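You operate a simulated robot arm through the tools that you are given. There is no shell and no other tool. Be economical: measure what you need, move in short steps, check, and stop when the job is done.

The job below is to be done with a simulated robot arm. You get a single attempt, and the scene is never put back.

TASK
Shut the source down: output off, then phase switches, then main switch.
Fine: all three phase switches.

Only the result counts: the job must be done as asked and must still hold three seconds after the hand-in. Knocking over, shifting, dropping, spilling or breaking anything else fails it.

THE ROBOT
A 7-joint arm with a two-finger gripper, on a carriage that runs on a rail from [-0.001, -1.082] to [0.001, 0.698] (x, y) and turns from -2.094 to 3.7 rad about z. Base frame: it is fixed where the carriage stands at the start and does not move with it; the origin is on the floor, on the carriage's upright axis, x ahead of it, y to its left, z up; the surface under the hand at the start is at about z = 0.62. Lengths are in m, angles in rad, forces in N, time in s.
With the tool pointing down near the work surface it reaches from about 0.3 to 0.76 m from the robot's upright axis, wherever it stands. Its first joint turns from -2.897 to 2.897 rad. Places, roughly: cabinet current knob [0.5, 0.2, 1.3]; cabinet voltage knob [0.5, 0.4, 1.3]; frequency knob [0.5, 0.1, 1.3]; green switch [0.5, 0.3, 1.2]; main switch [0.5, 0.4, 1]; output off button [0.5, 0.1, 1]; phase angle knob [0.5, 0, 1.3]; rack fan switch [0.5, 0.1, 1.2]; rack light switch [0.5, 0, 1.2]; red switch [0.5, 0.2, 1.2]; yellow switch [0.5, 0.4, 1.2]. Payload 2.45 kg.
Tool frame: the origin (TCP) is the grasp point; the fingertips stand 0.023 m ahead of it; z points along the fingers, y is the line along which they close. The gripper opens to 0.072 m. The gripper's body begins 0.04 m behind the TCP.
Orientation is that of the tool frame in the base frame, as a unit quaternion [w, x, y, z]. With the fingers straight down and closing along the base's y, the tool's x points along the base's -x, its y along +y and its z along -z.

THE INTERFACE
- The arm moves only by the tool arm_command. Its argument "targets" is one flat list of numbers, 7 for each row, row after row: the gripper command, from -1 (shut) to 1 (fully open), values between in proportion, then the shift along the base's x, y, z in m, then the turn, a rotation vector about the base's x, y, z in rad. In form: [jaw, tx, ty, tz, ax, ay, az, jaw, tx, ty, tz, ax, ay, az, ...]. A call has 1 to 10 rows; each row shifts and turns the commanded pose from where the row before left it. A row lasts 0.2 s, in which the tool goes at most 0.05 m and 0.15 rad; a call with a longer step from one row to the next is refused whole, and so is a gripper value outside its range. Where a pose cannot be reached the arm comes as near as it can. A force on the tool above 90 N (or 10 N above the force at the start of the call, whichever is more), or a blocked arm, ends the call early, and 0.2 s more pass. The fingers move at their own pace (about 0.072 m/s each) and stop on an object; they squeeze with about 24 N. The grip force told is the motor's: it shows also when the fingers shut on nothing. Time passes only in rows, and 0.2 s behind the last, so rows that do not move let the fingers close. The reply holds the time, the measured pose of the TCP, the force on the tool along the base axes, the opening and the grip force, in the units named above and with some noise, with the torque about the TCP (base axes, N m) and any sound that the robot's microphone picked up.
- Cameras (640 x 400 px; columns grow to the right, rows downward): "scene" is now at [0.0256, 0.1714, 1.5262]; the picture's right is [-0.17, -0.99, 0.00], its down [-0.63, 0.11, -0.77] and it looks along [0.76, -0.13, -0.64] (base axes); focal length 266 px, centre (320, 200). "wrist" rides on the gripper at [0.078, 0.017, -0.066] in the tool frame; the picture's right is [-0.22, 0.98, 0.00], its down [-0.56, -0.13, -0.82] and it looks along [-0.80, -0.18, 0.57] (tool axes); focal length 234 px, centre (320, 200). There is no depth. A picture from a camera that has moved, and an enlarged one, comes with that camera's place and axes in the base frame and with its lens.
- camera(camera): a new picture of that camera. No time passes.
- slide_trunk(by): slides the trunk up (or, below 0, down) by that many m; the arm and the scene camera ride with it, the base frame stays. It gives what a move gives, with no picture.
- steer(legs): drives the robot by 1 to 6 legs, each [ahead, left, turn to the left] in m, m and rad, along the robot's own axes; the way and the turn of a leg run together, so that a leg with both is an arc; at most 1.5 m and 3.142 rad a leg. The arm and the cameras ride along, it lands a little off, and it stops where it bumps. It keeps to its track: a leg is cut to what the track allows. It gives what a move gives.
- aim_head(pan, tilt): turns the head with the scene camera to pan (to the left, within 2.705 rad either way) and tilt (down, from -0.506 to 1.204), counted from straight ahead of the robot. It gives what a move gives.
- zoom(camera, box): a new picture of the part [left, top, right, bottom] of that camera's present view, enlarged. No time passes.
- finish_job(): hands the job in; it is judged then, once.

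Go step by step. Nothing tells you exact positions but the pictures and the camera data: compare them with the known pose of the tool, close in by small moves and look again before you grip or let go. The budget is 120 turns and 82 pictures, counting those below and the enlarged ones. Unless the task says otherwise, let go and move clear before handing in, and close with one line.

The tools are called after "Call:" as a command line: name --argument value ..., lists and objects as JSON in quotes. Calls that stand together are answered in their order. arm_command: Moves the arm, as the interface text tells. Its arguments: {"type":"object","properties":{"targets":{"type":"array","items":{"type":"number"}}},"required":["targets"]} The other tools are called the same way: slide_trunk (by) slides the trunk up or down; steer (legs) drives the base; aim_head (pan, tilt) turns the head that bears the scene camera; camera (camera) takes a picture; zoom (camera, box) takes an enlarged picture of a part of a camera's view; finish_job () hands the job in.

At the start:

```text
time_s: 0.0
eef_pos: [0.4101, 0.2394, 1.3019]
ee_rot: [0.0, 0.001, 1.0, 0.0]
wrist_force: [0.2, 0.0, -0.9]
ft_torque: [-0.02, -0.01, -0.01]
width: 0.0721
finger_force: 0.1
trunk travel left (down, up): [-0.525, 0.065]
robot x, y, heading: [0.0025, -0.0014, 0.006]
head pan, tilt: [-0.169, 0.698]
```

scene: 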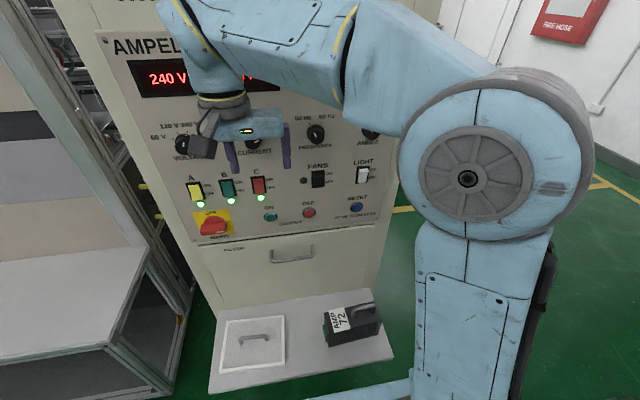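
wrist: 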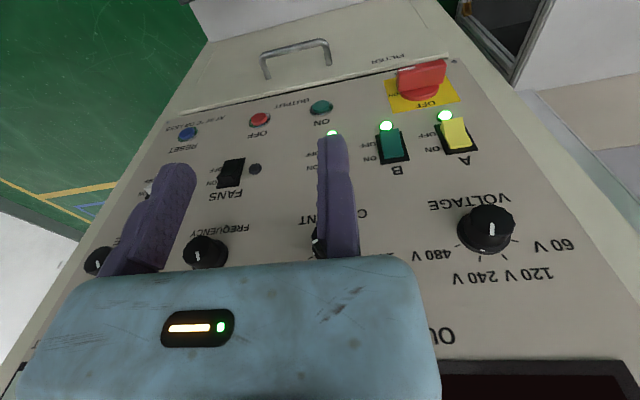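

I see a power-source cabinet: the A/B/C phase switches (yellow, green, red), a red rotary main switch, and the output ON/OFF buttons. I'll zoom in on the controls first.

Call:
zoom --camera "scene" --box '[160, 120, 400, 270]'

Call:
zoom --camera "wrist" --box '[220, 40, 500, 215]'

```text
2.67 times, centred on (280, 195) of scene
camera zoom: at [0.0256, 0.1714, 1.5262], right [-0.17, -0.99, 0.0], down [-0.63, 0.11, -0.77], along [0.76, -0.13, -0.64], focal length 710 px, centre (427, 213)
```

zoom: 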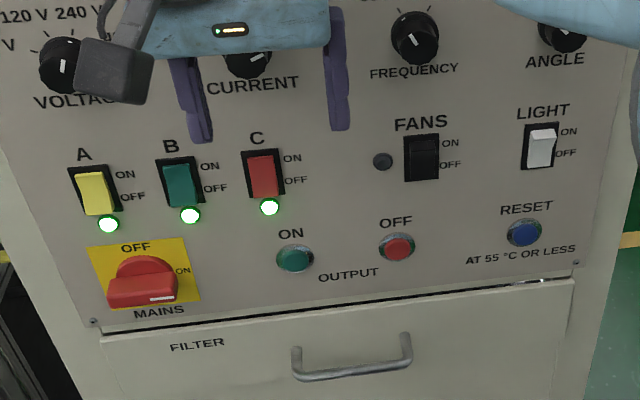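

```text
2.29 times, centred on (360, 128) of wrist
camera zoom: at [0.3321, 0.2569, 1.3665], right [0.22, 0.98, 0.0], down [0.56, -0.13, 0.82], along [0.8, -0.18, -0.57], focal length 535 px, centre (229, 366)
```

zoom: 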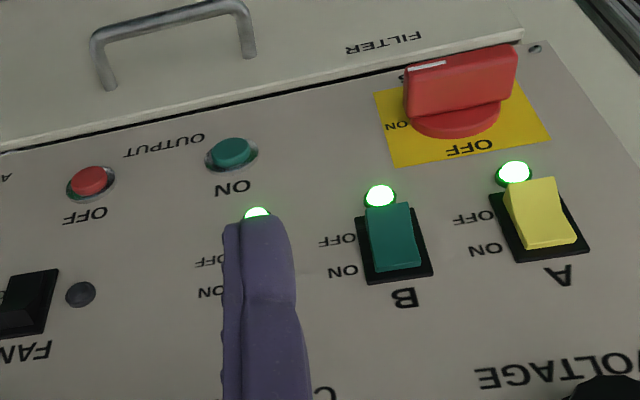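

The OFF button works out to about (0.53, 0.118, 1.06), and the panel looks vertical at x ≈ 0.535. I'll shut the gripper, pitch it to point forward and move in front of the OFF button.

Call:
arm_command --targets '[-1, -0.004, -0.012, -0.02, 0, -0.143, 0, -1, -0.004, -0.012, -0.02, 0, -0.143, 0, -1, -0.004, -0.012, -0.02, 0, -0.143, 0, -1, -0.004, -0.012, -0.02, 0, -0.143, 0, -1, -0.004, -0.012, -0.02, 0, -0.143, 0, -1, -0.004, -0.012, -0.02, 0, -0.143, 0, -1, -0.004, -0.012, -0.02, 0, -0.143, 0, -1, -0.004, -0.012, -0.02, 0, -0.143, 0, -1, -0.004, -0.012, -0.02, 0, -0.143, 0, -1, -0.004, -0.012, -0.02, 0, -0.143, 0]'

```text
time_s: 1.9
eef_pos: [0.291, 0.2882, 1.1274]
ee_rot: [0.395, -0.143, 0.876, 0.238]
wrist_force: [-0.6, -0.4, -0.3]
ft_torque: [0.05, 0.0, -0.03]
width: 0.0002
finger_force: 23.3
out of reach, approached as far as the arm can: row 8, 9
trunk travel left (down, up): [-0.525, 0.065]
robot x, y, heading: [-0.0005, -0.0004, -0.002]
head pan, tilt: [-0.169, 0.698]
stopped in row 9: the arm was blocked; the commanded pose is now the measured one
```

The arm got twisted because the target was too close to its base for a forward-pointing tool. I'll look at its configuration.

Call:
camera --camera "scene"

Call:
camera --camera "wrist"

```text
77 pictures are left
camera scene: at [0.0251, 0.1716, 1.5262], right [-0.17, -0.99, 0.0], down [-0.63, 0.11, -0.77], along [0.76, -0.13, -0.64], focal length 266 px, centre (320, 200)
```

scene: 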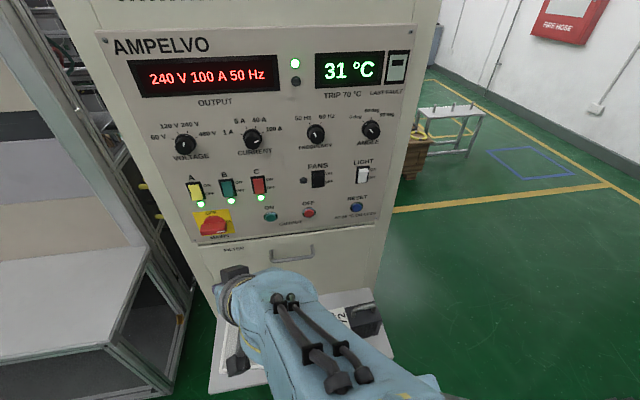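

```text
76 pictures are left
camera wrist: at [0.1921, 0.264, 1.112], right [-0.28, 0.84, 0.46], down [-0.09, -0.5, 0.86], along [0.95, 0.2, 0.22], focal length 234 px, centre (320, 200)
```

wrist: 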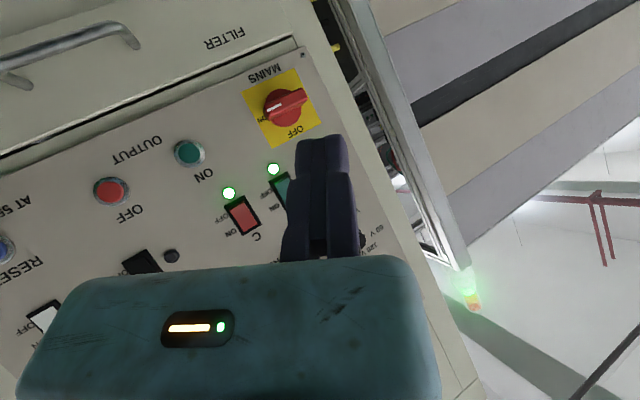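

The arm is clear of everything, but cramped. I'll move the carriage to the right along the rail so the arm can reach the panel with more distance.

Call:
steer --legs '[[0, -0.3, 0]]'

```text
time_s: 3.9
eef_pos: [0.2911, -0.0105, 1.1271]
ee_rot: [0.395, -0.142, 0.876, 0.237]
wrist_force: [-0.4, -0.2, 0.4]
ft_torque: [-0.02, 0.02, -0.01]
width: 0.0
finger_force: 24.6
trunk travel left (down, up): [-0.525, 0.065]
robot x, y, heading: [-0.0006, -0.2984, 0.004]
head pan, tilt: [-0.169, 0.698]
```

Now I'll bring the tool to pointing straight forward, in front of the OFF button, stopping about 9 cm short.

Call:
arm_command --targets '[-1, 0.0184, 0.0184, -0.0096, -0.0199, -0.1007, -0.0794, -1, 0.0184, 0.0184, -0.0096, -0.0199, -0.1007, -0.0794, -1, 0.0184, 0.0184, -0.0096, -0.0199, -0.1007, -0.0794, -1, 0.0184, 0.0184, -0.0096, -0.0199, -0.1007, -0.0794, -1, 0.0184, 0.0184, -0.0096, -0.0199, -0.1007, -0.0794, -1, 0.0184, 0.0184, -0.0096, -0.0199, -0.1007, -0.0794, -1, 0.0184, 0.0184, -0.0096, -0.0199, -0.1007, -0.0794, -1, 0, 0, 0, 0, 0, 0]'

Call:
camera --camera "wrist"

Call:
camera --camera "scene"

```text
time_s: 4.4
eef_pos: [0.2388, 0.0542, 1.1093]
ee_rot: [0.36, -0.183, 0.865, 0.3]
wrist_force: [0.3, -0.2, 0.6]
ft_torque: [0.0, -0.04, 0.04]
width: 0.0
finger_force: 24.1
trunk travel left (down, up): [-0.525, 0.065]
robot x, y, heading: [-0.0001, -0.2977, -0.0]
head pan, tilt: [-0.169, 0.698]
stopped in row 2: the arm was blocked; the commanded pose is now the measured one
```

```text
75 pictures are left
camera wrist: at [0.1446, 0.0172, 1.0953], right [-0.37, 0.76, 0.54], down [0.02, -0.57, 0.82], along [0.93, 0.32, 0.19], focal length 234 px, centre (320, 200)
```

wrist: 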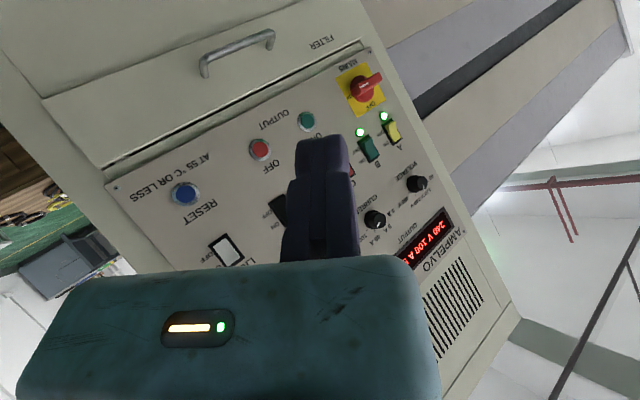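

```text
74 pictures are left
camera scene: at [0.0252, -0.1285, 1.5263], right [-0.17, -0.99, 0.0], down [-0.63, 0.11, -0.77], along [0.76, -0.13, -0.64], focal length 266 px, centre (320, 200)
```

scene: 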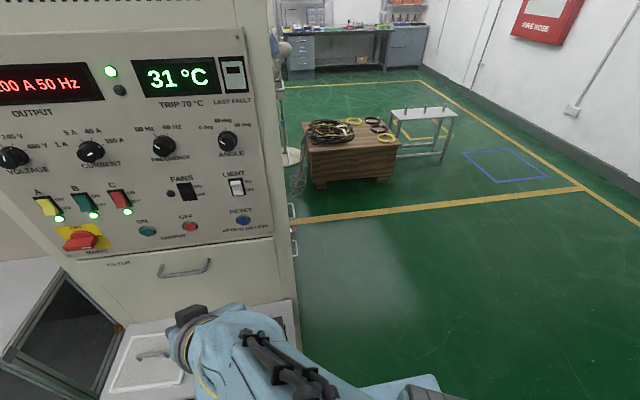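

The tool can only point level if the forearm is nearly horizontal, so the trunk is too high. I'll lower it.

Call:
slide_trunk --by -0.22

```text
time_s: 6.8
eef_pos: [0.2404, 0.0547, 0.8889]
ee_rot: [0.36, -0.183, 0.864, 0.3]
wrist_force: [0.4, 0.1, 0.8]
ft_torque: [0.0, -0.01, 0.0]
width: 0.0004
finger_force: 24.3
trunk travel left (down, up): [-0.305, 0.285]
robot x, y, heading: [-0.0012, -0.3001, 0.004]
head pan, tilt: [-0.169, 0.698]
```

Next I'll raise and extend the arm without turning it.

Call:
arm_command --targets '[-1, 0.02, 0.008, 0.032, 0, 0, 0, -1, 0.02, 0.008, 0.032, 0, 0, 0, -1, 0.02, 0.008, 0.032, 0, 0, 0, -1, 0.02, 0.008, 0.032, 0, 0, 0, -1, 0.02, 0.008, 0.032, 0, 0, 0, -1, 0.02, 0.008, 0, 0, 0, 0, -1, 0, 0, 0, 0, 0, 0]'

```text
time_s: 8.4
eef_pos: [0.3622, 0.101, 1.0493]
ee_rot: [0.362, -0.181, 0.864, 0.298]
wrist_force: [0.1, 0.4, 0.2]
ft_torque: [-0.04, 0.03, 0.01]
width: 0.0001
finger_force: 24.0
trunk travel left (down, up): [-0.305, 0.285]
robot x, y, heading: [-0.0009, -0.2999, -0.0]
head pan, tilt: [-0.169, 0.698]
```

Now I'll rotate the tool to point forward.

Call:
arm_command --targets '[-1, 0.005, 0.002, 0.001, -0.0216, -0.093, -0.0887, -1, 0.005, 0.002, 0.001, -0.0216, -0.093, -0.0887, -1, 0.005, 0.002, 0.001, -0.0216, -0.093, -0.0887, -1, 0.005, 0.002, 0.001, -0.0216, -0.093, -0.0887, -1, 0.005, 0.002, 0.001, -0.0216, -0.093, -0.0887, -1, 0.005, 0.002, 0.001, -0.0216, -0.093, -0.0887, -1, 0.005, 0.002, 0.001, -0.0216, -0.093, -0.0887, -1, 0.005, 0.002, 0.001, -0.0216, -0.093, -0.0887, -1, 0, 0, 0, 0, 0, 0]'

Call:
camera --camera "scene"

Call:
camera --camera "wrist"

```text
time_s: 10.4
eef_pos: [0.4019, 0.1174, 1.0574]
ee_rot: [0.708, -0.001, 0.707, 0.001]
wrist_force: [-0.4, 0.2, 0.0]
ft_torque: [0.03, 0.0, 0.01]
width: 0.0
finger_force: 24.1
trunk travel left (down, up): [-0.305, 0.285]
robot x, y, heading: [0.0009, -0.2985, 0.005]
head pan, tilt: [-0.169, 0.698]
```

```text
73 pictures are left
camera scene: at [0.0252, -0.1278, 1.3062], right [-0.17, -0.99, 0.0], down [-0.63, 0.11, -0.77], along [0.76, -0.13, -0.64], focal length 266 px, centre (320, 200)
```

scene: 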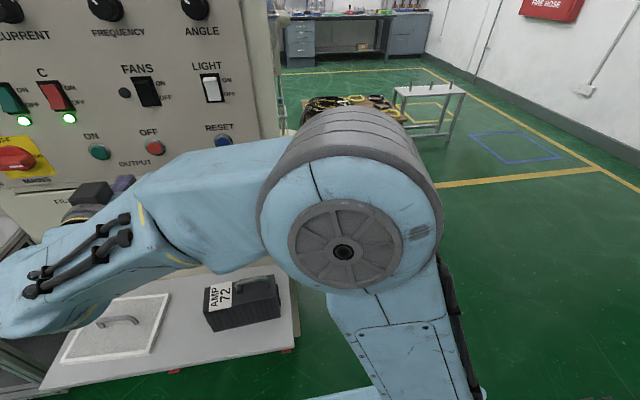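

```text
72 pictures are left
camera wrist: at [0.3366, 0.1356, 0.9794], right [0.0, 0.98, 0.22], down [-0.82, -0.12, 0.56], along [0.57, -0.18, 0.8], focal length 234 px, centre (320, 200)
```

wrist: 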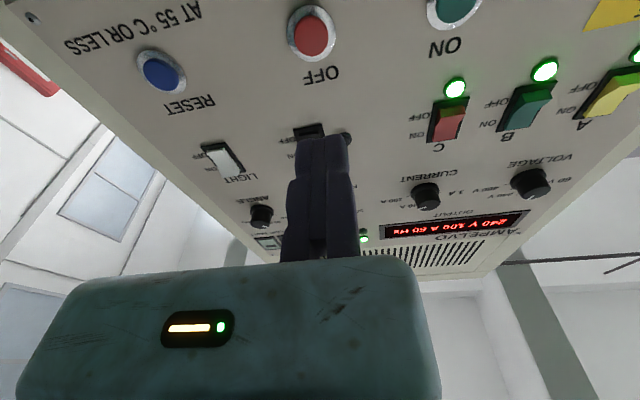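

The tool now points straight forward, and both cameras put the OFF button at about (0.537, 0.114, 1.049). I'll align with it, get close and look again.

Call:
arm_command --targets '[-1, 0.02, -0.003, -0.007, 0, 0, 0, -1, 0.02, 0, 0, 0, 0, 0, -1, 0.02, 0, 0, 0, 0, 0, -1, 0.015, 0, 0, 0, 0, 0, -1, 0, 0, 0, 0, 0, 0]'

Call:
camera --camera "wrist"

Call:
zoom --camera "scene" --box '[40, 80, 280, 230]'

```text
time_s: 11.6
eef_pos: [0.4784, 0.1155, 1.0497]
ee_rot: [0.707, 0.002, 0.707, -0.002]
wrist_force: [1.0, 0.4, 0.6]
ft_torque: [0.02, 0.02, 0.0]
width: 0.0001
finger_force: 24.4
trunk travel left (down, up): [-0.305, 0.285]
robot x, y, heading: [-0.003, -0.3001, 0.002]
head pan, tilt: [-0.169, 0.698]
```

```text
71 pictures are left
camera wrist: at [0.4125, 0.1326, 0.9726], right [0.0, 0.98, 0.22], down [-0.82, -0.12, 0.56], along [0.57, -0.18, 0.8], focal length 234 px, centre (320, 200)
```

wrist: 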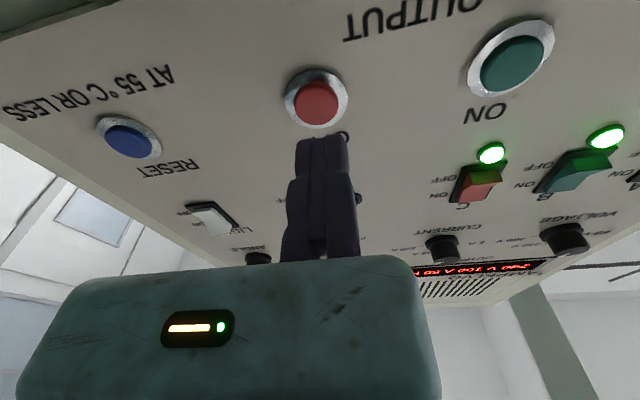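

```text
2.67 times, centred on (160, 155) of scene
camera zoom: at [0.0252, -0.1279, 1.3062], right [-0.17, -0.99, 0.0], down [-0.63, 0.11, -0.77], along [0.76, -0.13, -0.64], focal length 710 px, centre (747, 320)
```

zoom: 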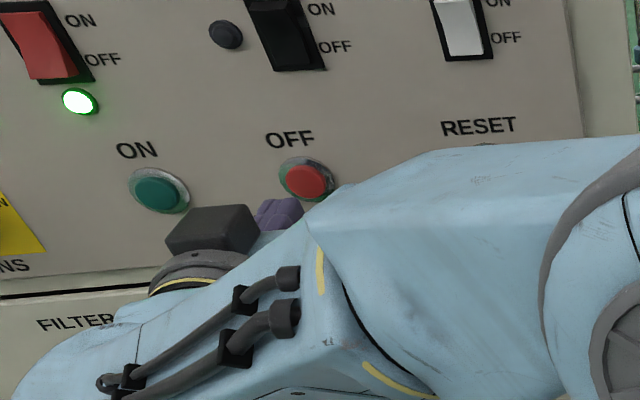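

The tip lines up with the button to within about 2 mm. I'll press it in small steps.

Call:
arm_command --targets '[-1, 0.015, -0.0025, 0, 0, 0, 0, -1, 0.01, 0, 0, 0, 0, 0, -1, 0.005, 0, 0, 0, 0, 0, -1, 0.003, 0, 0, 0, 0, 0, -1, 0.003, 0, 0, 0, 0, 0, -1, 0, 0, 0, 0, 0, 0]'

Call:
camera --camera "wrist"

```text
time_s: 13.0
eef_pos: [0.5138, 0.1121, 1.0507]
ee_rot: [0.708, 0.0, 0.706, 0.001]
wrist_force: [-2.4, -0.2, -1.7]
ft_torque: [0.01, 0.05, -0.06]
width: 0.006
finger_force: 28.4
trunk travel left (down, up): [-0.305, 0.285]
robot x, y, heading: [-0.0005, -0.2999, -0.0]
head pan, tilt: [-0.169, 0.698]
heard: click
```

```text
69 pictures are left
camera wrist: at [0.4478, 0.13, 0.9727], right [0.0, 0.98, 0.22], down [-0.82, -0.12, 0.56], along [0.57, -0.18, 0.8], focal length 234 px, centre (320, 200)
```

wrist: 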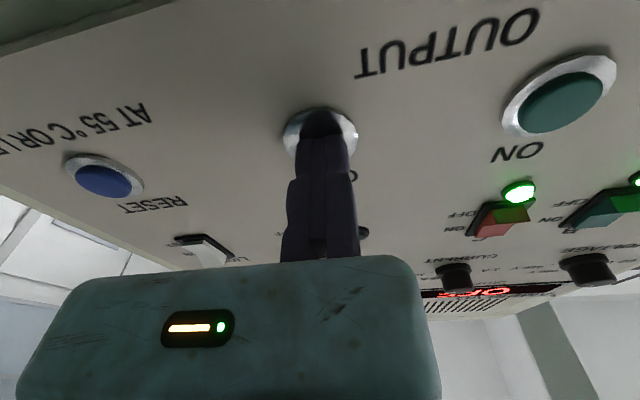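

I heard a click, and the display seems to have changed. I'll back off and check the display.

Call:
arm_command --targets '[-1, -0.02, 0, 0, 0, 0, 0, -1, -0.025, 0, 0, 0, 0, 0, -1, -0.025, 0, 0, 0, 0, 0, -1, 0, 0, 0, 0, 0, 0]'

Call:
aim_head --pan 0.6 --tilt 0.3

Call:
camera --camera "scene"

```text
time_s: 14.0
eef_pos: [0.4423, 0.1122, 1.0502]
ee_rot: [0.708, 0.0, 0.707, 0.0]
wrist_force: [-0.6, -0.1, 0.8]
ft_torque: [0.01, -0.06, 0.03]
width: 0.0
finger_force: 28.3
trunk travel left (down, up): [-0.305, 0.285]
robot x, y, heading: [-0.0004, -0.3031, -0.0]
head pan, tilt: [-0.169, 0.698]
```

```text
time_s: 15.1
eef_pos: [0.4431, 0.1114, 1.051]
ee_rot: [0.708, 0.0, 0.706, 0.001]
wrist_force: [0.8, -0.5, -0.3]
ft_torque: [-0.01, 0.01, -0.02]
width: 0.0
finger_force: 28.4
trunk travel left (down, up): [-0.305, 0.285]
robot x, y, heading: [0.0012, -0.2978, -0.0]
head pan, tilt: [0.6, 0.3]
```

```text
68 pictures are left
camera scene: at [0.0183, -0.0609, 1.3421], right [0.57, -0.82, 0.0], down [-0.24, -0.17, -0.96], along [0.79, 0.54, -0.3], focal length 266 px, centre (320, 200)
```

scene: 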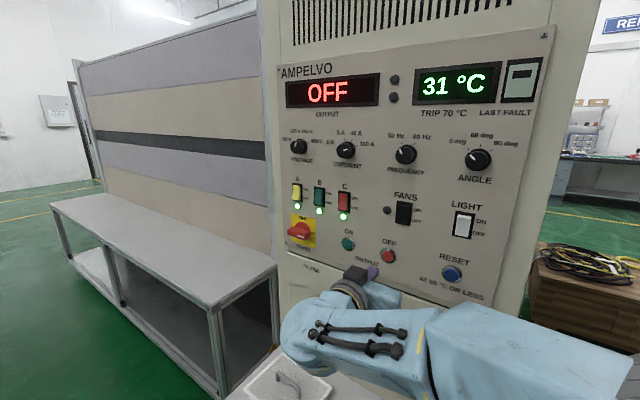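

The output is off. Now I'll move in front of switch C (red) and take pictures to locate the rockers.

Call:
arm_command --targets '[-1, 0, 0.02, 0.02, 0, 0, 0, -1, 0, 0.025, 0.02, 0, 0, 0, -1, 0, 0.025, 0.02, 0, 0, 0, -1, 0, 0.025, 0.02, 0, 0, 0, -1, 0, 0.005, 0.005, 0, 0, 0, -1, 0, 0, 0, 0, 0, 0]'

Call:
camera --camera "wrist"

Call:
zoom --camera "scene" --box '[270, 170, 430, 270]'

```text
time_s: 16.5
eef_pos: [0.4426, 0.2131, 1.1353]
ee_rot: [0.708, 0.0, 0.706, 0.0]
wrist_force: [0.2, 0.6, -0.1]
ft_torque: [0.02, -0.02, -0.01]
width: 0.0002
finger_force: 28.1
trunk travel left (down, up): [-0.305, 0.285]
robot x, y, heading: [-0.0026, -0.2984, 0.006]
head pan, tilt: [0.6, 0.3]
```

```text
67 pictures are left
camera wrist: at [0.378, 0.231, 1.0572], right [0.0, 0.98, 0.22], down [-0.82, -0.12, 0.56], along [0.57, -0.18, 0.8], focal length 234 px, centre (320, 200)
```

wrist: 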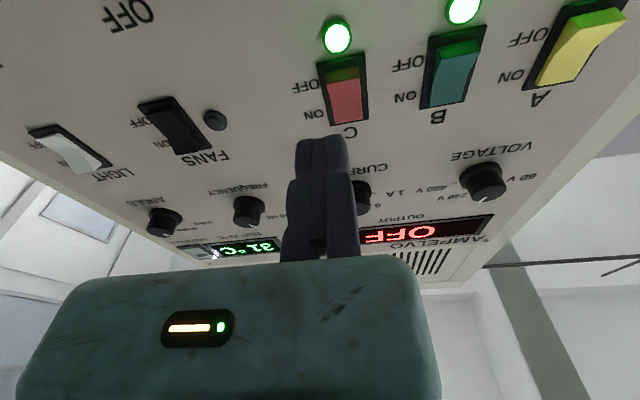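

```text
4.00 times, centred on (350, 220) of scene
camera zoom: at [0.0183, -0.0609, 1.3421], right [0.57, -0.82, 0.0], down [-0.24, -0.17, -0.96], along [0.79, 0.54, -0.3], focal length 1065 px, centre (200, 120)
```

zoom: 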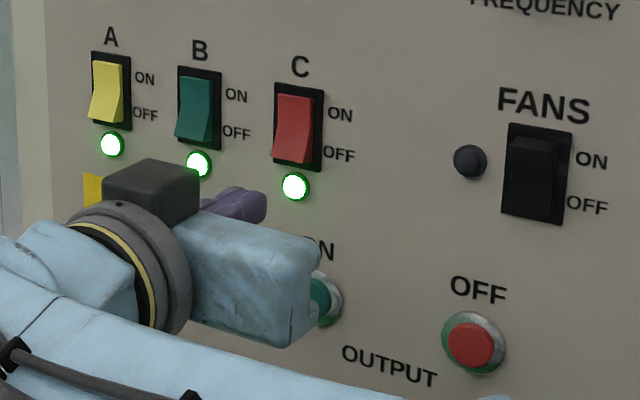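

The rockers sit at y ≈ 0.228 (C), 0.299 (B) and 0.370 (A), centred at z ≈ 1.156, with their lower halves sticking out. I'll press the lower half of C at z ≈ 1.141.

Call:
arm_command --targets '[-1, 0.01, 0.0145, 0.006, 0, 0, 0, -1, 0.02, 0, 0, 0, 0, 0, -1, 0.02, 0, 0, 0, 0, 0, -1, 0.008, 0, 0, 0, 0, 0, -1, 0.005, 0, 0, 0, 0, 0, -1, 0.005, 0, 0, 0, 0, 0, -1, 0.003, 0, 0, 0, 0, 0, -1, 0, 0, 0, 0, 0, 0]'

Call:
camera --camera "wrist"

```text
time_s: 18.3
eef_pos: [0.5067, 0.227, 1.1413]
ee_rot: [0.707, 0.0, 0.707, 0.001]
wrist_force: [-67.0, -27.6, -33.6]
ft_torque: [0.49, 0.26, -0.47]
width: 0.0065
finger_force: 28.1
trunk travel left (down, up): [-0.305, 0.285]
robot x, y, heading: [-0.0015, -0.3008, 0.006]
head pan, tilt: [0.6, 0.3]
```

```text
65 pictures are left
camera wrist: at [0.4411, 0.246, 1.0633], right [0.0, 0.98, 0.22], down [-0.82, -0.13, 0.56], along [0.57, -0.18, 0.8], focal length 234 px, centre (320, 200)
```

wrist: 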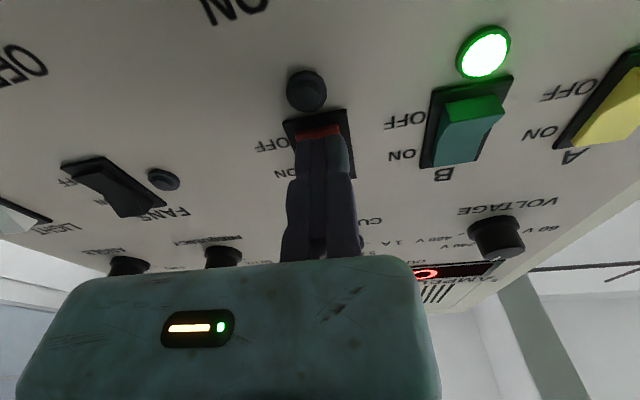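

C's lamp is out, and the push was harder than it needed to be. I'll back off, move to B and press slightly less deep.

Call:
arm_command --targets '[-1, -0.03, 0, 0, 0, 0, 0, -1, -0.03, 0, 0, 0, 0, 0, -1, 0, 0.035, 0, 0, 0, 0, -1, 0, 0.036, 0, 0, 0, 0, -1, 0, 0, 0, 0, 0, 0]'

Call:
camera --camera "wrist"

```text
time_s: 19.5
eef_pos: [0.4545, 0.2964, 1.1405]
ee_rot: [0.708, 0.0, 0.707, 0.0]
wrist_force: [-0.1, -0.3, -0.2]
ft_torque: [0.0, -0.01, -0.01]
width: 0.0
finger_force: 28.4
trunk travel left (down, up): [-0.305, 0.285]
robot x, y, heading: [0.0019, -0.3002, 0.001]
head pan, tilt: [0.6, 0.3]
```

```text
64 pictures are left
camera wrist: at [0.3893, 0.315, 1.0631], right [0.0, 0.98, 0.22], down [-0.82, -0.12, 0.56], along [0.57, -0.18, 0.8], focal length 234 px, centre (320, 200)
```

wrist: 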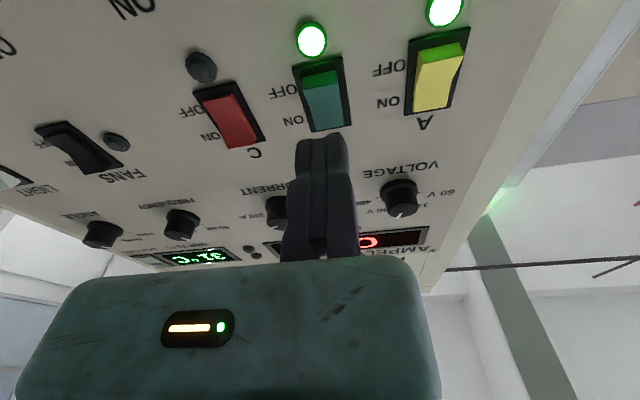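

C stays off, and I'm lined up with B. Pressing it now.

Call:
arm_command --targets '[-1, 0.02, 0.0015, 0, 0, 0, 0, -1, 0.015, 0, 0, 0, 0, 0, -1, 0.008, 0, 0, 0, 0, 0, -1, 0.005, 0, 0, 0, 0, 0, -1, 0.005, 0, 0, 0, 0, 0, -1, 0, 0, 0, 0, 0, 0]'

Call:
camera --camera "wrist"

```text
time_s: 20.9
eef_pos: [0.5063, 0.2994, 1.1406]
ee_rot: [0.708, 0.001, 0.707, 0.0]
wrist_force: [-2.0, 0.0, -0.4]
ft_torque: [-0.01, -0.01, -0.01]
width: 0.0059
finger_force: 28.4
trunk travel left (down, up): [-0.305, 0.285]
robot x, y, heading: [-0.002, -0.2984, -0.001]
head pan, tilt: [0.6, 0.3]
```

```text
63 pictures are left
camera wrist: at [0.4414, 0.3173, 1.063], right [0.0, 0.98, 0.22], down [-0.82, -0.13, 0.56], along [0.57, -0.18, 0.8], focal length 234 px, centre (320, 200)
```

wrist: 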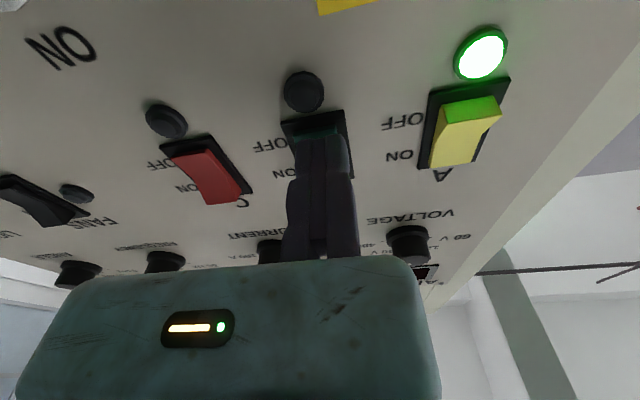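

B is off. I'll do A the same way.

Call:
arm_command --targets '[-1, -0.03, 0, 0, 0, 0, 0, -1, -0.023, 0, 0, 0, 0, 0, -1, 0, 0.035, 0, 0, 0, 0, -1, 0, 0.036, 0, 0, 0, 0, -1, 0, 0, 0, 0, 0, 0, -1, 0.02, 0, 0, 0, 0, 0, -1, 0.015, 0, 0, 0, 0, 0, -1, 0.008, 0, 0, 0, 0, 0, -1, 0.006, 0, 0, 0, 0, 0, -1, 0.004, 0, 0, 0, 0, 0]'

Call:
camera --camera "wrist"

```text
time_s: 23.1
eef_pos: [0.4963, 0.3274, 1.1083]
ee_rot: [0.707, 0.0, 0.707, 0.0]
wrist_force: [-0.5, -0.2, -0.8]
ft_torque: [-0.01, -0.02, 0.0]
width: 0.0
finger_force: 28.5
out of reach, approached as far as the arm can: row 3, 4, 6, 7, 9
trunk travel left (down, up): [-0.305, 0.285]
robot x, y, heading: [0.0046, -0.2995, 0.003]
head pan, tilt: [0.6, 0.3]
```

```text
62 pictures are left
camera wrist: at [0.4319, 0.3444, 1.0304], right [0.0, 0.98, 0.22], down [-0.82, -0.13, 0.56], along [0.57, -0.18, 0.8], focal length 234 px, centre (320, 200)
```

wrist: 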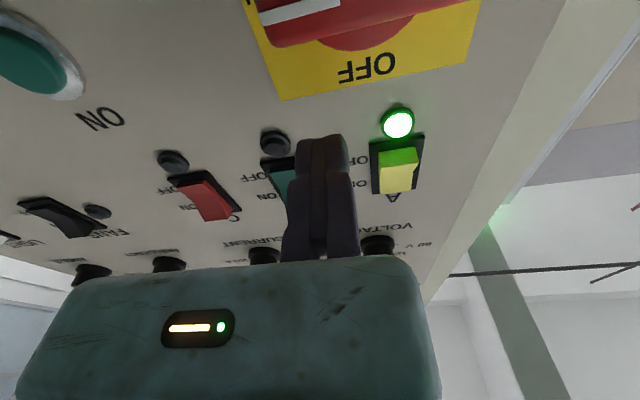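

A is just out of reach from here, and nothing was touched. I'll back off and move the carriage left.

Call:
arm_command --targets '[-1, -0.03, 0, 0.005, 0, 0, 0, -1, -0.03, 0, 0.015, 0, 0, 0, -1, 0, 0, 0.012, 0, 0, 0, -1, 0, 0, 0, 0, 0, 0]'

Call:
steer --legs '[[0, 0.1, 0]]'

Call:
camera --camera "wrist"

Call:
camera --camera "scene"

```text
time_s: 24.1
eef_pos: [0.439, 0.3312, 1.1422]
ee_rot: [0.708, -0.001, 0.706, 0.001]
wrist_force: [-0.2, 0.4, -0.5]
ft_torque: [-0.02, 0.02, 0.02]
width: 0.0
finger_force: 28.5
out of reach, approached as far as the arm can: row 1
trunk travel left (down, up): [-0.305, 0.285]
robot x, y, heading: [0.0006, -0.3003, 0.005]
head pan, tilt: [0.6, 0.3]
```

```text
time_s: 25.2
eef_pos: [0.4373, 0.4307, 1.1419]
ee_rot: [0.707, 0.0, 0.707, 0.0]
wrist_force: [-0.1, -0.2, -0.9]
ft_torque: [0.01, -0.01, -0.02]
width: 0.0
finger_force: 28.6
trunk travel left (down, up): [-0.305, 0.285]
robot x, y, heading: [-0.0008, -0.2052, 0.003]
head pan, tilt: [0.6, 0.3]
```

```text
61 pictures are left
camera wrist: at [0.3731, 0.4483, 1.0647], right [0.0, 0.98, 0.22], down [-0.82, -0.13, 0.56], along [0.57, -0.18, 0.8], focal length 234 px, centre (320, 200)
```

wrist: 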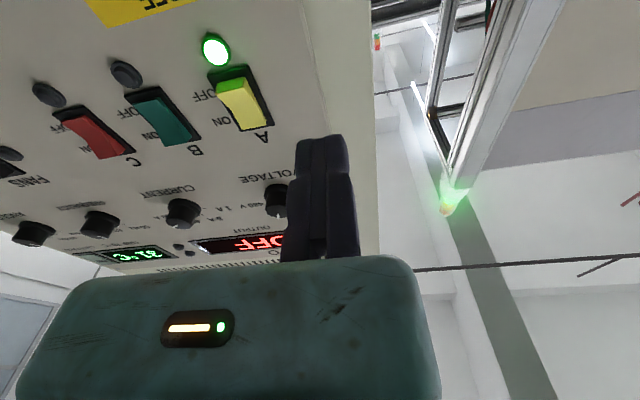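

```text
60 pictures are left
camera scene: at [0.0181, 0.0384, 1.3421], right [0.57, -0.82, 0.0], down [-0.24, -0.17, -0.96], along [0.79, 0.54, -0.3], focal length 266 px, centre (320, 200)
```

scene: 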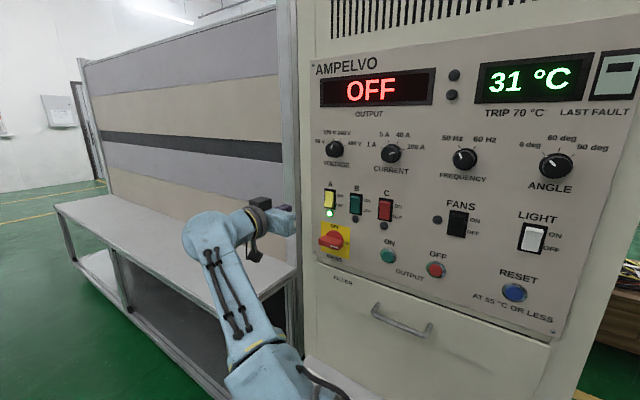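

Now within reach. I'll move in front of A at y ≈ 0.369 and press.

Call:
arm_command --targets '[-1, 0, -0.031, 0, 0, 0, 0, -1, 0, -0.031, 0, 0, 0, 0, -1, 0.02, 0, 0, 0, 0, 0, -1, 0, 0, 0, 0, 0, 0]'

Call:
camera --camera "wrist"

```text
time_s: 26.2
eef_pos: [0.4723, 0.4075, 1.1634]
ee_rot: [0.707, -0.001, 0.707, 0.0]
wrist_force: [0.0, 0.1, -0.6]
ft_torque: [0.03, -0.04, -0.04]
width: 0.0
finger_force: 28.6
out of reach, approached as far as the arm can: row 1, 2
trunk travel left (down, up): [-0.305, 0.285]
robot x, y, heading: [-0.0004, -0.2013, 0.002]
head pan, tilt: [0.6, 0.3]
```

```text
59 pictures are left
camera wrist: at [0.4066, 0.4256, 1.0861], right [0.0, 0.98, 0.22], down [-0.82, -0.13, 0.56], along [0.57, -0.18, 0.8], focal length 234 px, centre (320, 200)
```

wrist: 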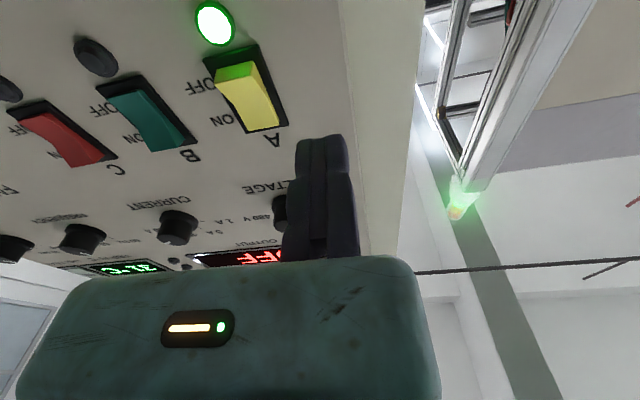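

Still near a joint limit, so I'll retract and bring the arm toward the robot, then move the carriage further left.

Call:
arm_command --targets '[-1, -0.03, -0.01, -0.005, 0, 0, 0, -1, -0.03, -0.02, -0.005, 0, 0, 0, -1, -0.01, -0.03, -0.005, 0, 0, 0, -1, 0, -0.03, 0, 0, 0, 0, -1, 0, -0.03, 0, 0, 0, 0, -1, 0, -0.03, 0, 0, 0, 0, -1, 0, 0, 0, 0, 0, 0]'

```text
time_s: 27.8
eef_pos: [0.4394, 0.3777, 1.2236]
ee_rot: [0.707, 0.0, 0.707, 0.0]
wrist_force: [-0.4, 0.9, 0.4]
ft_torque: [0.01, 0.02, 0.01]
width: 0.0
finger_force: 28.1
out of reach, approached as far as the arm can: row 1, 2, 3, 4, 5, 6
trunk travel left (down, up): [-0.305, 0.285]
robot x, y, heading: [0.0039, -0.2024, 0.001]
head pan, tilt: [0.6, 0.3]
```

The arm is sliding along a joint limit, so I want to see its configuration.

Call:
aim_head --pan 0.6 --tilt 0.7

Call:
camera --camera "scene"

```text
time_s: 28.7
eef_pos: [0.4393, 0.3777, 1.2228]
ee_rot: [0.707, 0.001, 0.707, -0.001]
wrist_force: [0.6, 0.3, 0.0]
ft_torque: [0.01, 0.0, 0.04]
width: 0.0
finger_force: 28.3
trunk travel left (down, up): [-0.305, 0.285]
robot x, y, heading: [0.0019, -0.1964, -0.001]
head pan, tilt: [0.6, 0.7]
```

```text
58 pictures are left
camera scene: at [0.0112, 0.0338, 1.3061], right [0.57, -0.82, 0.0], down [-0.53, -0.36, -0.77], along [0.63, 0.43, -0.64], focal length 266 px, centre (320, 200)
```

scene: 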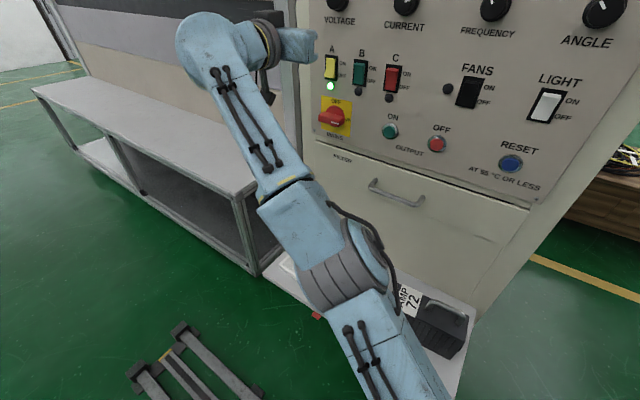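

The wrist is bent near its limit. I'll relax the tool yaw toward the arm's own direction while retracting.

Call:
arm_command --targets '[-1, -0.01, 0, 0, 0, 0, 0.12, -1, -0.015, 0, 0, 0, 0, 0.12, -1, -0.015, 0, -0.01, 0, 0, 0.12, -1, -0.015, 0, -0.01, 0, 0, 0.12, -1, -0.015, -0.01, -0.01, 0, 0, 0.12, -1, 0, 0, 0, 0, 0, 0]'

```text
time_s: 30.1
eef_pos: [0.3976, 0.457, 1.2602]
ee_rot: [0.675, -0.21, 0.676, 0.209]
wrist_force: [0.2, 0.3, 0.8]
ft_torque: [0.0, 0.0, 0.0]
width: 0.0
finger_force: 28.3
out of reach, approached as far as the arm can: row 1, 2, 3, 4, 5
trunk travel left (down, up): [-0.305, 0.285]
robot x, y, heading: [-0.0013, -0.2026, -0.001]
head pan, tilt: [0.6, 0.7]
```

Call:
aim_head --pan 0.75 --tilt 0.9

Call:
camera --camera "scene"

```text
time_s: 30.8
eef_pos: [0.3978, 0.4576, 1.2614]
ee_rot: [0.676, -0.208, 0.676, 0.207]
wrist_force: [-0.5, -0.6, 0.0]
ft_torque: [0.0, 0.01, -0.01]
width: 0.0
finger_force: 28.1
trunk travel left (down, up): [-0.305, 0.285]
robot x, y, heading: [0.0025, -0.2035, 0.002]
head pan, tilt: [0.75, 0.901]
```

```text
57 pictures are left
camera scene: at [-0.0037, 0.0373, 1.2899], right [0.68, -0.73, 0.0], down [-0.57, -0.54, -0.62], along [0.45, 0.42, -0.78], focal length 266 px, centre (320, 200)
```

scene: 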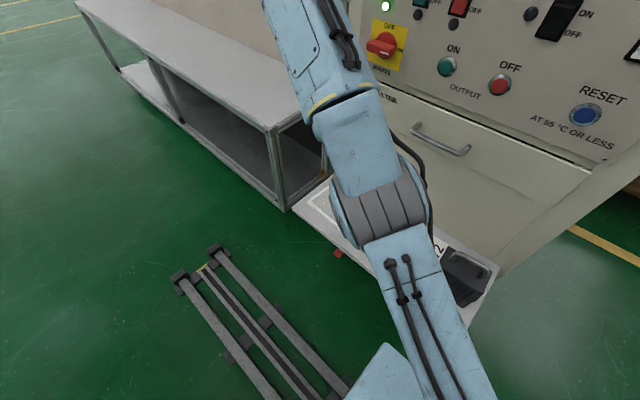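

The arm looks overextended and is pinned by the fixed tool orientation. I'll pitch the tool down while pulling it in toward the robot to free it.

Call:
arm_command --targets '[-1, -0.01, -0.02, 0, -0.073, 0.108, 0, -1, -0.01, -0.02, 0, -0.073, 0.108, 0, -1, -0.01, -0.02, 0, -0.073, 0.108, 0, -1, -0.01, -0.02, 0, -0.073, 0.108, 0, -1, -0.01, -0.02, 0, -0.073, 0.108, 0, -1, -0.01, -0.02, 0, -0.073, 0.108, 0, -1, 0, 0, 0, 0, 0, 0]'

Call:
camera --camera "scene"

```text
time_s: 32.4
eef_pos: [0.33, 0.3328, 1.243]
ee_rot: [0.366, -0.273, 0.882, 0.117]
wrist_force: [0.1, -0.6, 0.0]
ft_torque: [0.02, -0.01, -0.03]
width: 0.0
finger_force: 28.8
out of reach, approached as far as the arm can: row 4, 5, 6
trunk travel left (down, up): [-0.305, 0.285]
robot x, y, heading: [-0.0, -0.2008, 0.002]
head pan, tilt: [0.75, 0.901]
```

```text
56 pictures are left
camera scene: at [-0.0037, 0.0373, 1.2898], right [0.68, -0.73, 0.0], down [-0.57, -0.54, -0.62], along [0.45, 0.42, -0.78], focal length 266 px, centre (320, 200)
```

scene: 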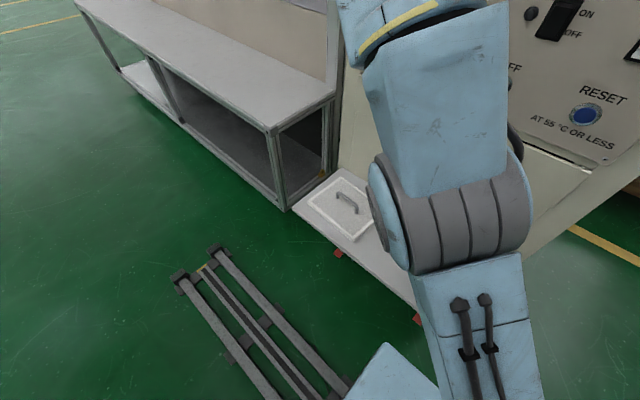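

The arm is folding properly now. I'll return to a normal tool-down pose.

Call:
arm_command --targets '[-1, 0.004, -0.012, -0.005, -0.0305, 0.095, -0.071, -1, 0.004, -0.012, -0.005, -0.0305, 0.095, -0.071, -1, 0.004, -0.012, -0.005, -0.0305, 0.095, -0.071, -1, 0.004, -0.012, -0.005, -0.0305, 0.095, -0.071, -1, 0.004, -0.012, -0.005, -0.0305, 0.095, -0.071, -1, 0.004, -0.012, -0.005, -0.0305, 0.095, -0.071, -1, 0.004, -0.012, -0.005, -0.0305, 0.095, -0.071, -1, 0.004, -0.012, -0.005, -0.0305, 0.095, -0.071, -1, 0, 0, 0, 0, 0, 0]'

Call:
camera --camera "scene"

```text
time_s: 34.4
eef_pos: [0.2895, 0.2424, 1.1665]
ee_rot: [0.005, 0.001, 1.0, 0.003]
wrist_force: [-0.3, -0.7, 0.7]
ft_torque: [0.0, 0.0, 0.0]
width: 0.0
finger_force: 28.6
out of reach, approached as far as the arm can: row 1, 2, 3, 4, 5, 7, 8
trunk travel left (down, up): [-0.305, 0.285]
robot x, y, heading: [0.0004, -0.2004, 0.004]
head pan, tilt: [0.75, 0.901]
```

```text
55 pictures are left
camera scene: at [-0.004, 0.0368, 1.2899], right [0.68, -0.73, 0.0], down [-0.57, -0.54, -0.62], along [0.45, 0.43, -0.78], focal length 266 px, centre (320, 200)
```

scene: 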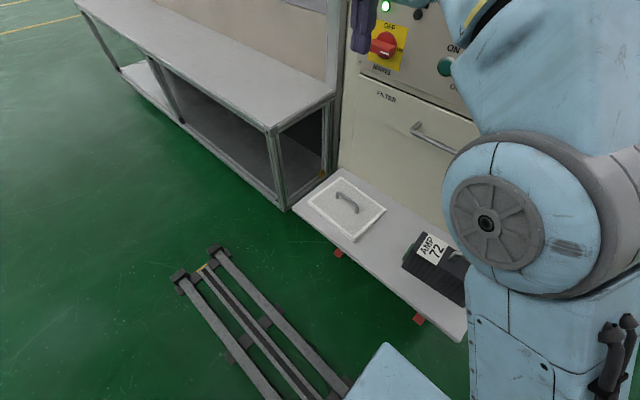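

The posture is back to normal. I'll move the carriage left so that A and the mains switch sit in the same relative spot that worked for the OFF button.

Call:
steer --legs '[[0, 0.15, 0]]'

Call:
arm_command --targets '[-1, 0.015, -0.005, -0.012, 0, 0, 0, -1, 0.015, -0.005, -0.012, 0, 0, 0, -1, 0.015, -0.005, -0.012, 0, 0, 0, -1, 0, 0, 0, 0, 0, 0]'

```text
time_s: 35.8
eef_pos: [0.2898, 0.3915, 1.1654]
ee_rot: [0.006, 0.001, 1.0, 0.004]
wrist_force: [-0.9, 0.4, 0.0]
ft_torque: [0.03, 0.0, 0.02]
width: 0.0001
finger_force: 28.5
trunk travel left (down, up): [-0.305, 0.285]
robot x, y, heading: [-0.0019, -0.05, 0.006]
head pan, tilt: [0.75, 0.901]
```

```text
time_s: 36.8
eef_pos: [0.3353, 0.3777, 1.1304]
ee_rot: [0.005, 0.0, 1.0, 0.003]
wrist_force: [0.0, 1.1, -0.6]
ft_torque: [-0.03, -0.03, -0.01]
width: 0.0
finger_force: 28.0
trunk travel left (down, up): [-0.305, 0.285]
robot x, y, heading: [0.0037, -0.0482, 0.007]
head pan, tilt: [0.75, 0.901]
```

The arm is moving freely again. Next I'll pitch the tool forward.

Call:
arm_command --targets '[-1, 0.01, 0, 0, 0, -0.13, 0, -1, 0.01, 0, 0, 0, -0.13, 0, -1, 0.01, 0, 0, 0, -0.13, 0, -1, 0.01, 0, 0, 0, -0.13, 0, -1, 0.01, 0, 0, 0, -0.13, 0, -1, 0.01, 0, 0, 0, -0.13, 0, -1, 0, 0, 0, 0, -0.13, 0, -1, 0, 0, 0, 0, -0.13, 0, -1, 0, 0, 0, 0, 0, 0]'

```text
time_s: 38.8
eef_pos: [0.3946, 0.3773, 1.1299]
ee_rot: [0.503, -0.001, 0.865, 0.002]
wrist_force: [-0.1, 0.1, -0.2]
ft_torque: [-0.02, 0.04, 0.0]
width: 0.0
finger_force: 28.0
trunk travel left (down, up): [-0.305, 0.285]
robot x, y, heading: [0.004, -0.0507, 0.004]
head pan, tilt: [0.75, 0.901]
```

Call:
arm_command --targets '[-1, 0.01, -0.002, 0.003, 0, -0.129, 0, -1, 0.01, -0.002, 0.003, 0, -0.129, 0, -1, 0.01, -0.002, 0.003, 0, -0.129, 0, -1, 0.01, -0.002, 0.002, 0, -0.129, 0, -1, 0, 0, 0, 0, 0, 0]'

Call:
camera --camera "wrist"

```text
time_s: 40.0
eef_pos: [0.4343, 0.3683, 1.1402]
ee_rot: [0.706, -0.002, 0.708, 0.002]
wrist_force: [-0.7, 0.7, 0.4]
ft_torque: [0.0, -0.02, 0.01]
width: 0.0
finger_force: 28.5
trunk travel left (down, up): [-0.305, 0.285]
robot x, y, heading: [0.0019, -0.0526, 0.003]
head pan, tilt: [0.75, 0.901]
```

```text
54 pictures are left
camera wrist: at [0.3681, 0.3865, 1.0625], right [-0.01, 0.98, 0.22], down [-0.82, -0.13, 0.56], along [0.58, -0.17, 0.8], focal length 234 px, centre (320, 200)
```

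wrist: 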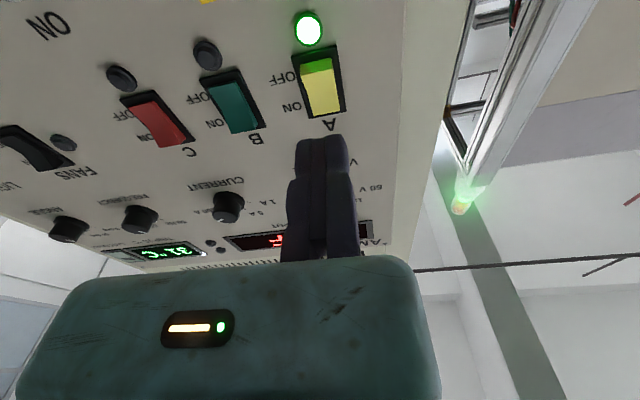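

A is aligned at y ≈ 0.369. Pressing it now.

Call:
arm_command --targets '[-1, 0.02, 0.0005, 0, 0, 0, 0, -1, 0.02, 0, 0, 0, 0, 0, -1, 0.015, 0, 0, 0, 0, 0, -1, 0.008, 0, 0, 0, 0, 0, -1, 0.006, 0, 0, 0, 0, 0, -1, 0.004, 0, 0, 0, 0, 0, -1, 0, 0, 0, 0, 0, 0]'

Call:
camera --camera "wrist"

```text
time_s: 41.6
eef_pos: [0.5072, 0.3705, 1.1398]
ee_rot: [0.705, -0.003, 0.709, 0.003]
wrist_force: [-4.2, -1.2, -3.1]
ft_torque: [0.03, 0.04, -0.07]
width: 0.0002
finger_force: 28.4
trunk travel left (down, up): [-0.305, 0.285]
robot x, y, heading: [0.0008, -0.053, 0.006]
head pan, tilt: [0.75, 0.901]
```

```text
53 pictures are left
camera wrist: at [0.441, 0.3869, 1.0626], right [-0.01, 0.98, 0.22], down [-0.82, -0.13, 0.56], along [0.58, -0.17, 0.8], focal length 234 px, centre (320, 200)
```

wrist: 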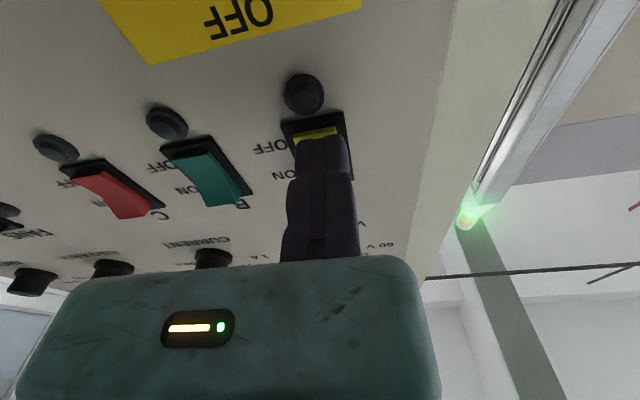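

All three phase switches are off. I'll back off and lower the tool to look at the mains handle.

Call:
arm_command --targets '[-1, -0.03, 0, 0, 0, 0, 0, -1, -0.04, 0, 0, 0, 0, 0, -1, -0.03, 0, 0, 0, 0, 0, -1, 0, 0, -0.035, 0, 0, 0, -1, 0, 0, -0.035, 0, 0, 0, -1, 0, 0, -0.03, 0, 0, 0, -1, 0, 0, 0, 0, 0, 0]'

Call:
aim_head --pan 0.4 --tilt 0.45

Call:
camera --camera "wrist"

Call:
camera --camera "scene"

```text
time_s: 43.2
eef_pos: [0.4085, 0.3706, 1.0402]
ee_rot: [0.705, -0.003, 0.709, 0.003]
wrist_force: [-0.7, 0.7, 0.5]
ft_torque: [-0.02, 0.0, -0.01]
width: 0.0
finger_force: 28.6
trunk travel left (down, up): [-0.305, 0.285]
robot x, y, heading: [0.0003, -0.0535, 0.007]
head pan, tilt: [0.75, 0.901]
```

```text
time_s: 44.1
eef_pos: [0.4093, 0.369, 1.0403]
ee_rot: [0.705, -0.003, 0.709, 0.002]
wrist_force: [-0.1, 0.3, -0.5]
ft_torque: [0.01, 0.04, -0.02]
width: 0.0001
finger_force: 29.1
trunk travel left (down, up): [-0.305, 0.285]
robot x, y, heading: [-0.0003, -0.0502, 0.005]
head pan, tilt: [0.4, 0.45]
```

```text
52 pictures are left
camera wrist: at [0.3421, 0.3876, 0.9634], right [-0.01, 0.98, 0.22], down [-0.82, -0.13, 0.56], along [0.58, -0.17, 0.8], focal length 234 px, centre (320, 200)
```

wrist: 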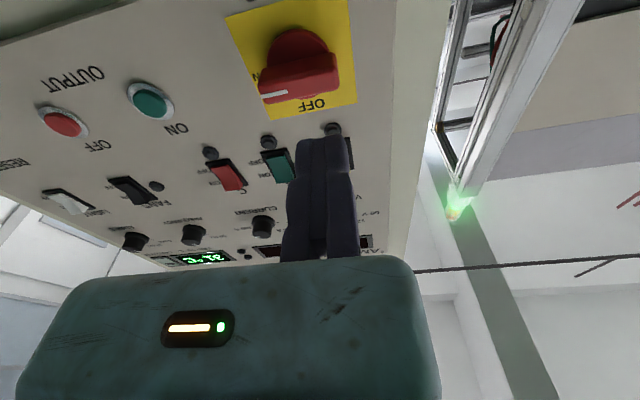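

```text
51 pictures are left
camera scene: at [0.0255, 0.1703, 1.3281], right [0.39, -0.92, 0.0], down [-0.4, -0.17, -0.9], along [0.83, 0.35, -0.44], focal length 266 px, centre (320, 200)
```

scene: 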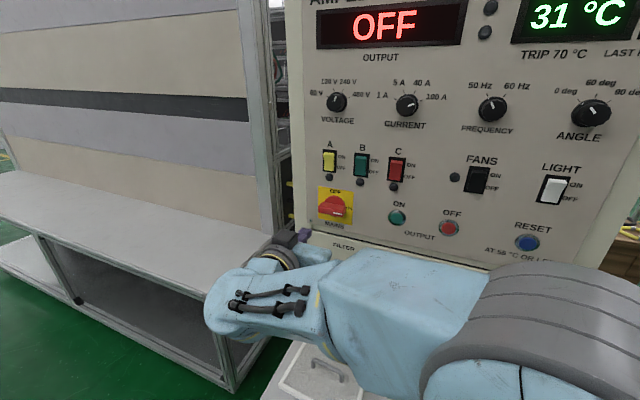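

Call:
zoom --camera "scene" --box '[290, 170, 386, 230]'

Call:
zoom --camera "wrist" --box '[200, 0, 392, 120]'

```text
6.67 times, centred on (338, 200) of scene
camera zoom: at [0.0255, 0.1703, 1.3281], right [0.39, -0.92, 0.0], down [-0.4, -0.17, -0.9], along [0.83, 0.35, -0.44], focal length 1775 px, centre (200, 200)
```

zoom: 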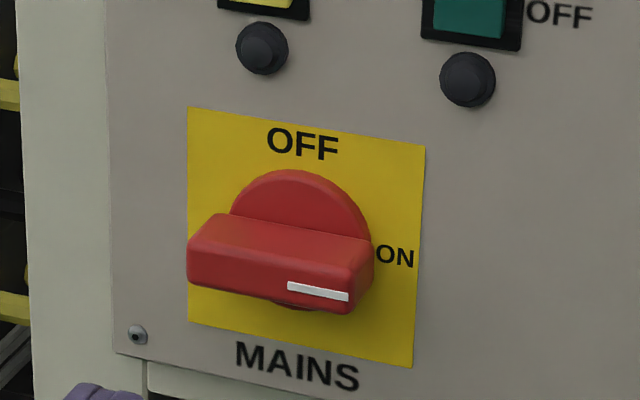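

```text
3.33 times, centred on (296, 60) of wrist
camera zoom: at [0.3421, 0.3876, 0.9634], right [-0.01, 0.98, 0.22], down [-0.82, -0.13, 0.56], along [0.58, -0.17, 0.8], focal length 781 px, centre (400, 667)
```

zoom: 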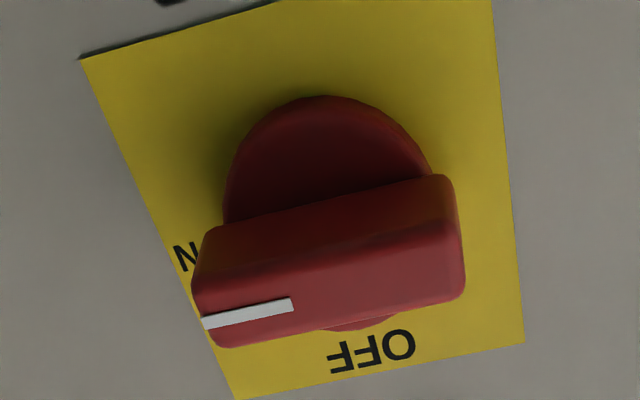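

Combining both views, the mains handle is horizontal. Its front face is at x ≈ 0.507, it is centred at (y 0.353, z 1.051) and it is about 18 mm thick. I'll roll the gripper +90° at a safe distance so I can grip it and then turn it counter-clockwise to OFF.

Call:
arm_command --targets '[0.4, 0, -0.002, 0.001, 0.143, 0, 0, 0.4, 0, -0.002, 0.001, 0.143, 0, 0, 0.4, 0, -0.002, 0.001, 0.143, 0, 0, 0.4, 0, -0.002, 0.001, 0.143, 0, 0, 0.4, 0, -0.002, 0.001, 0.143, 0, 0, 0.4, 0, -0.002, 0.001, 0.143, 0, 0, 0.4, 0, -0.002, 0.001, 0.143, 0, 0, 0.4, 0, -0.002, 0.001, 0.143, 0, 0, 0.4, 0, 0, 0.001, 0.143, 0, 0, 0.4, 0, 0, 0.002, 0.143, 0, 0]'

```text
time_s: 46.3
eef_pos: [0.4069, 0.3538, 1.0519]
ee_rot: [0.535, 0.461, 0.531, 0.468]
wrist_force: [-1.1, 0.3, 0.7]
ft_torque: [0.02, 0.04, -0.01]
width: 0.0506
finger_force: 0.0
trunk travel left (down, up): [-0.305, 0.285]
robot x, y, heading: [-0.0016, -0.0533, 0.004]
head pan, tilt: [0.4, 0.45]
```

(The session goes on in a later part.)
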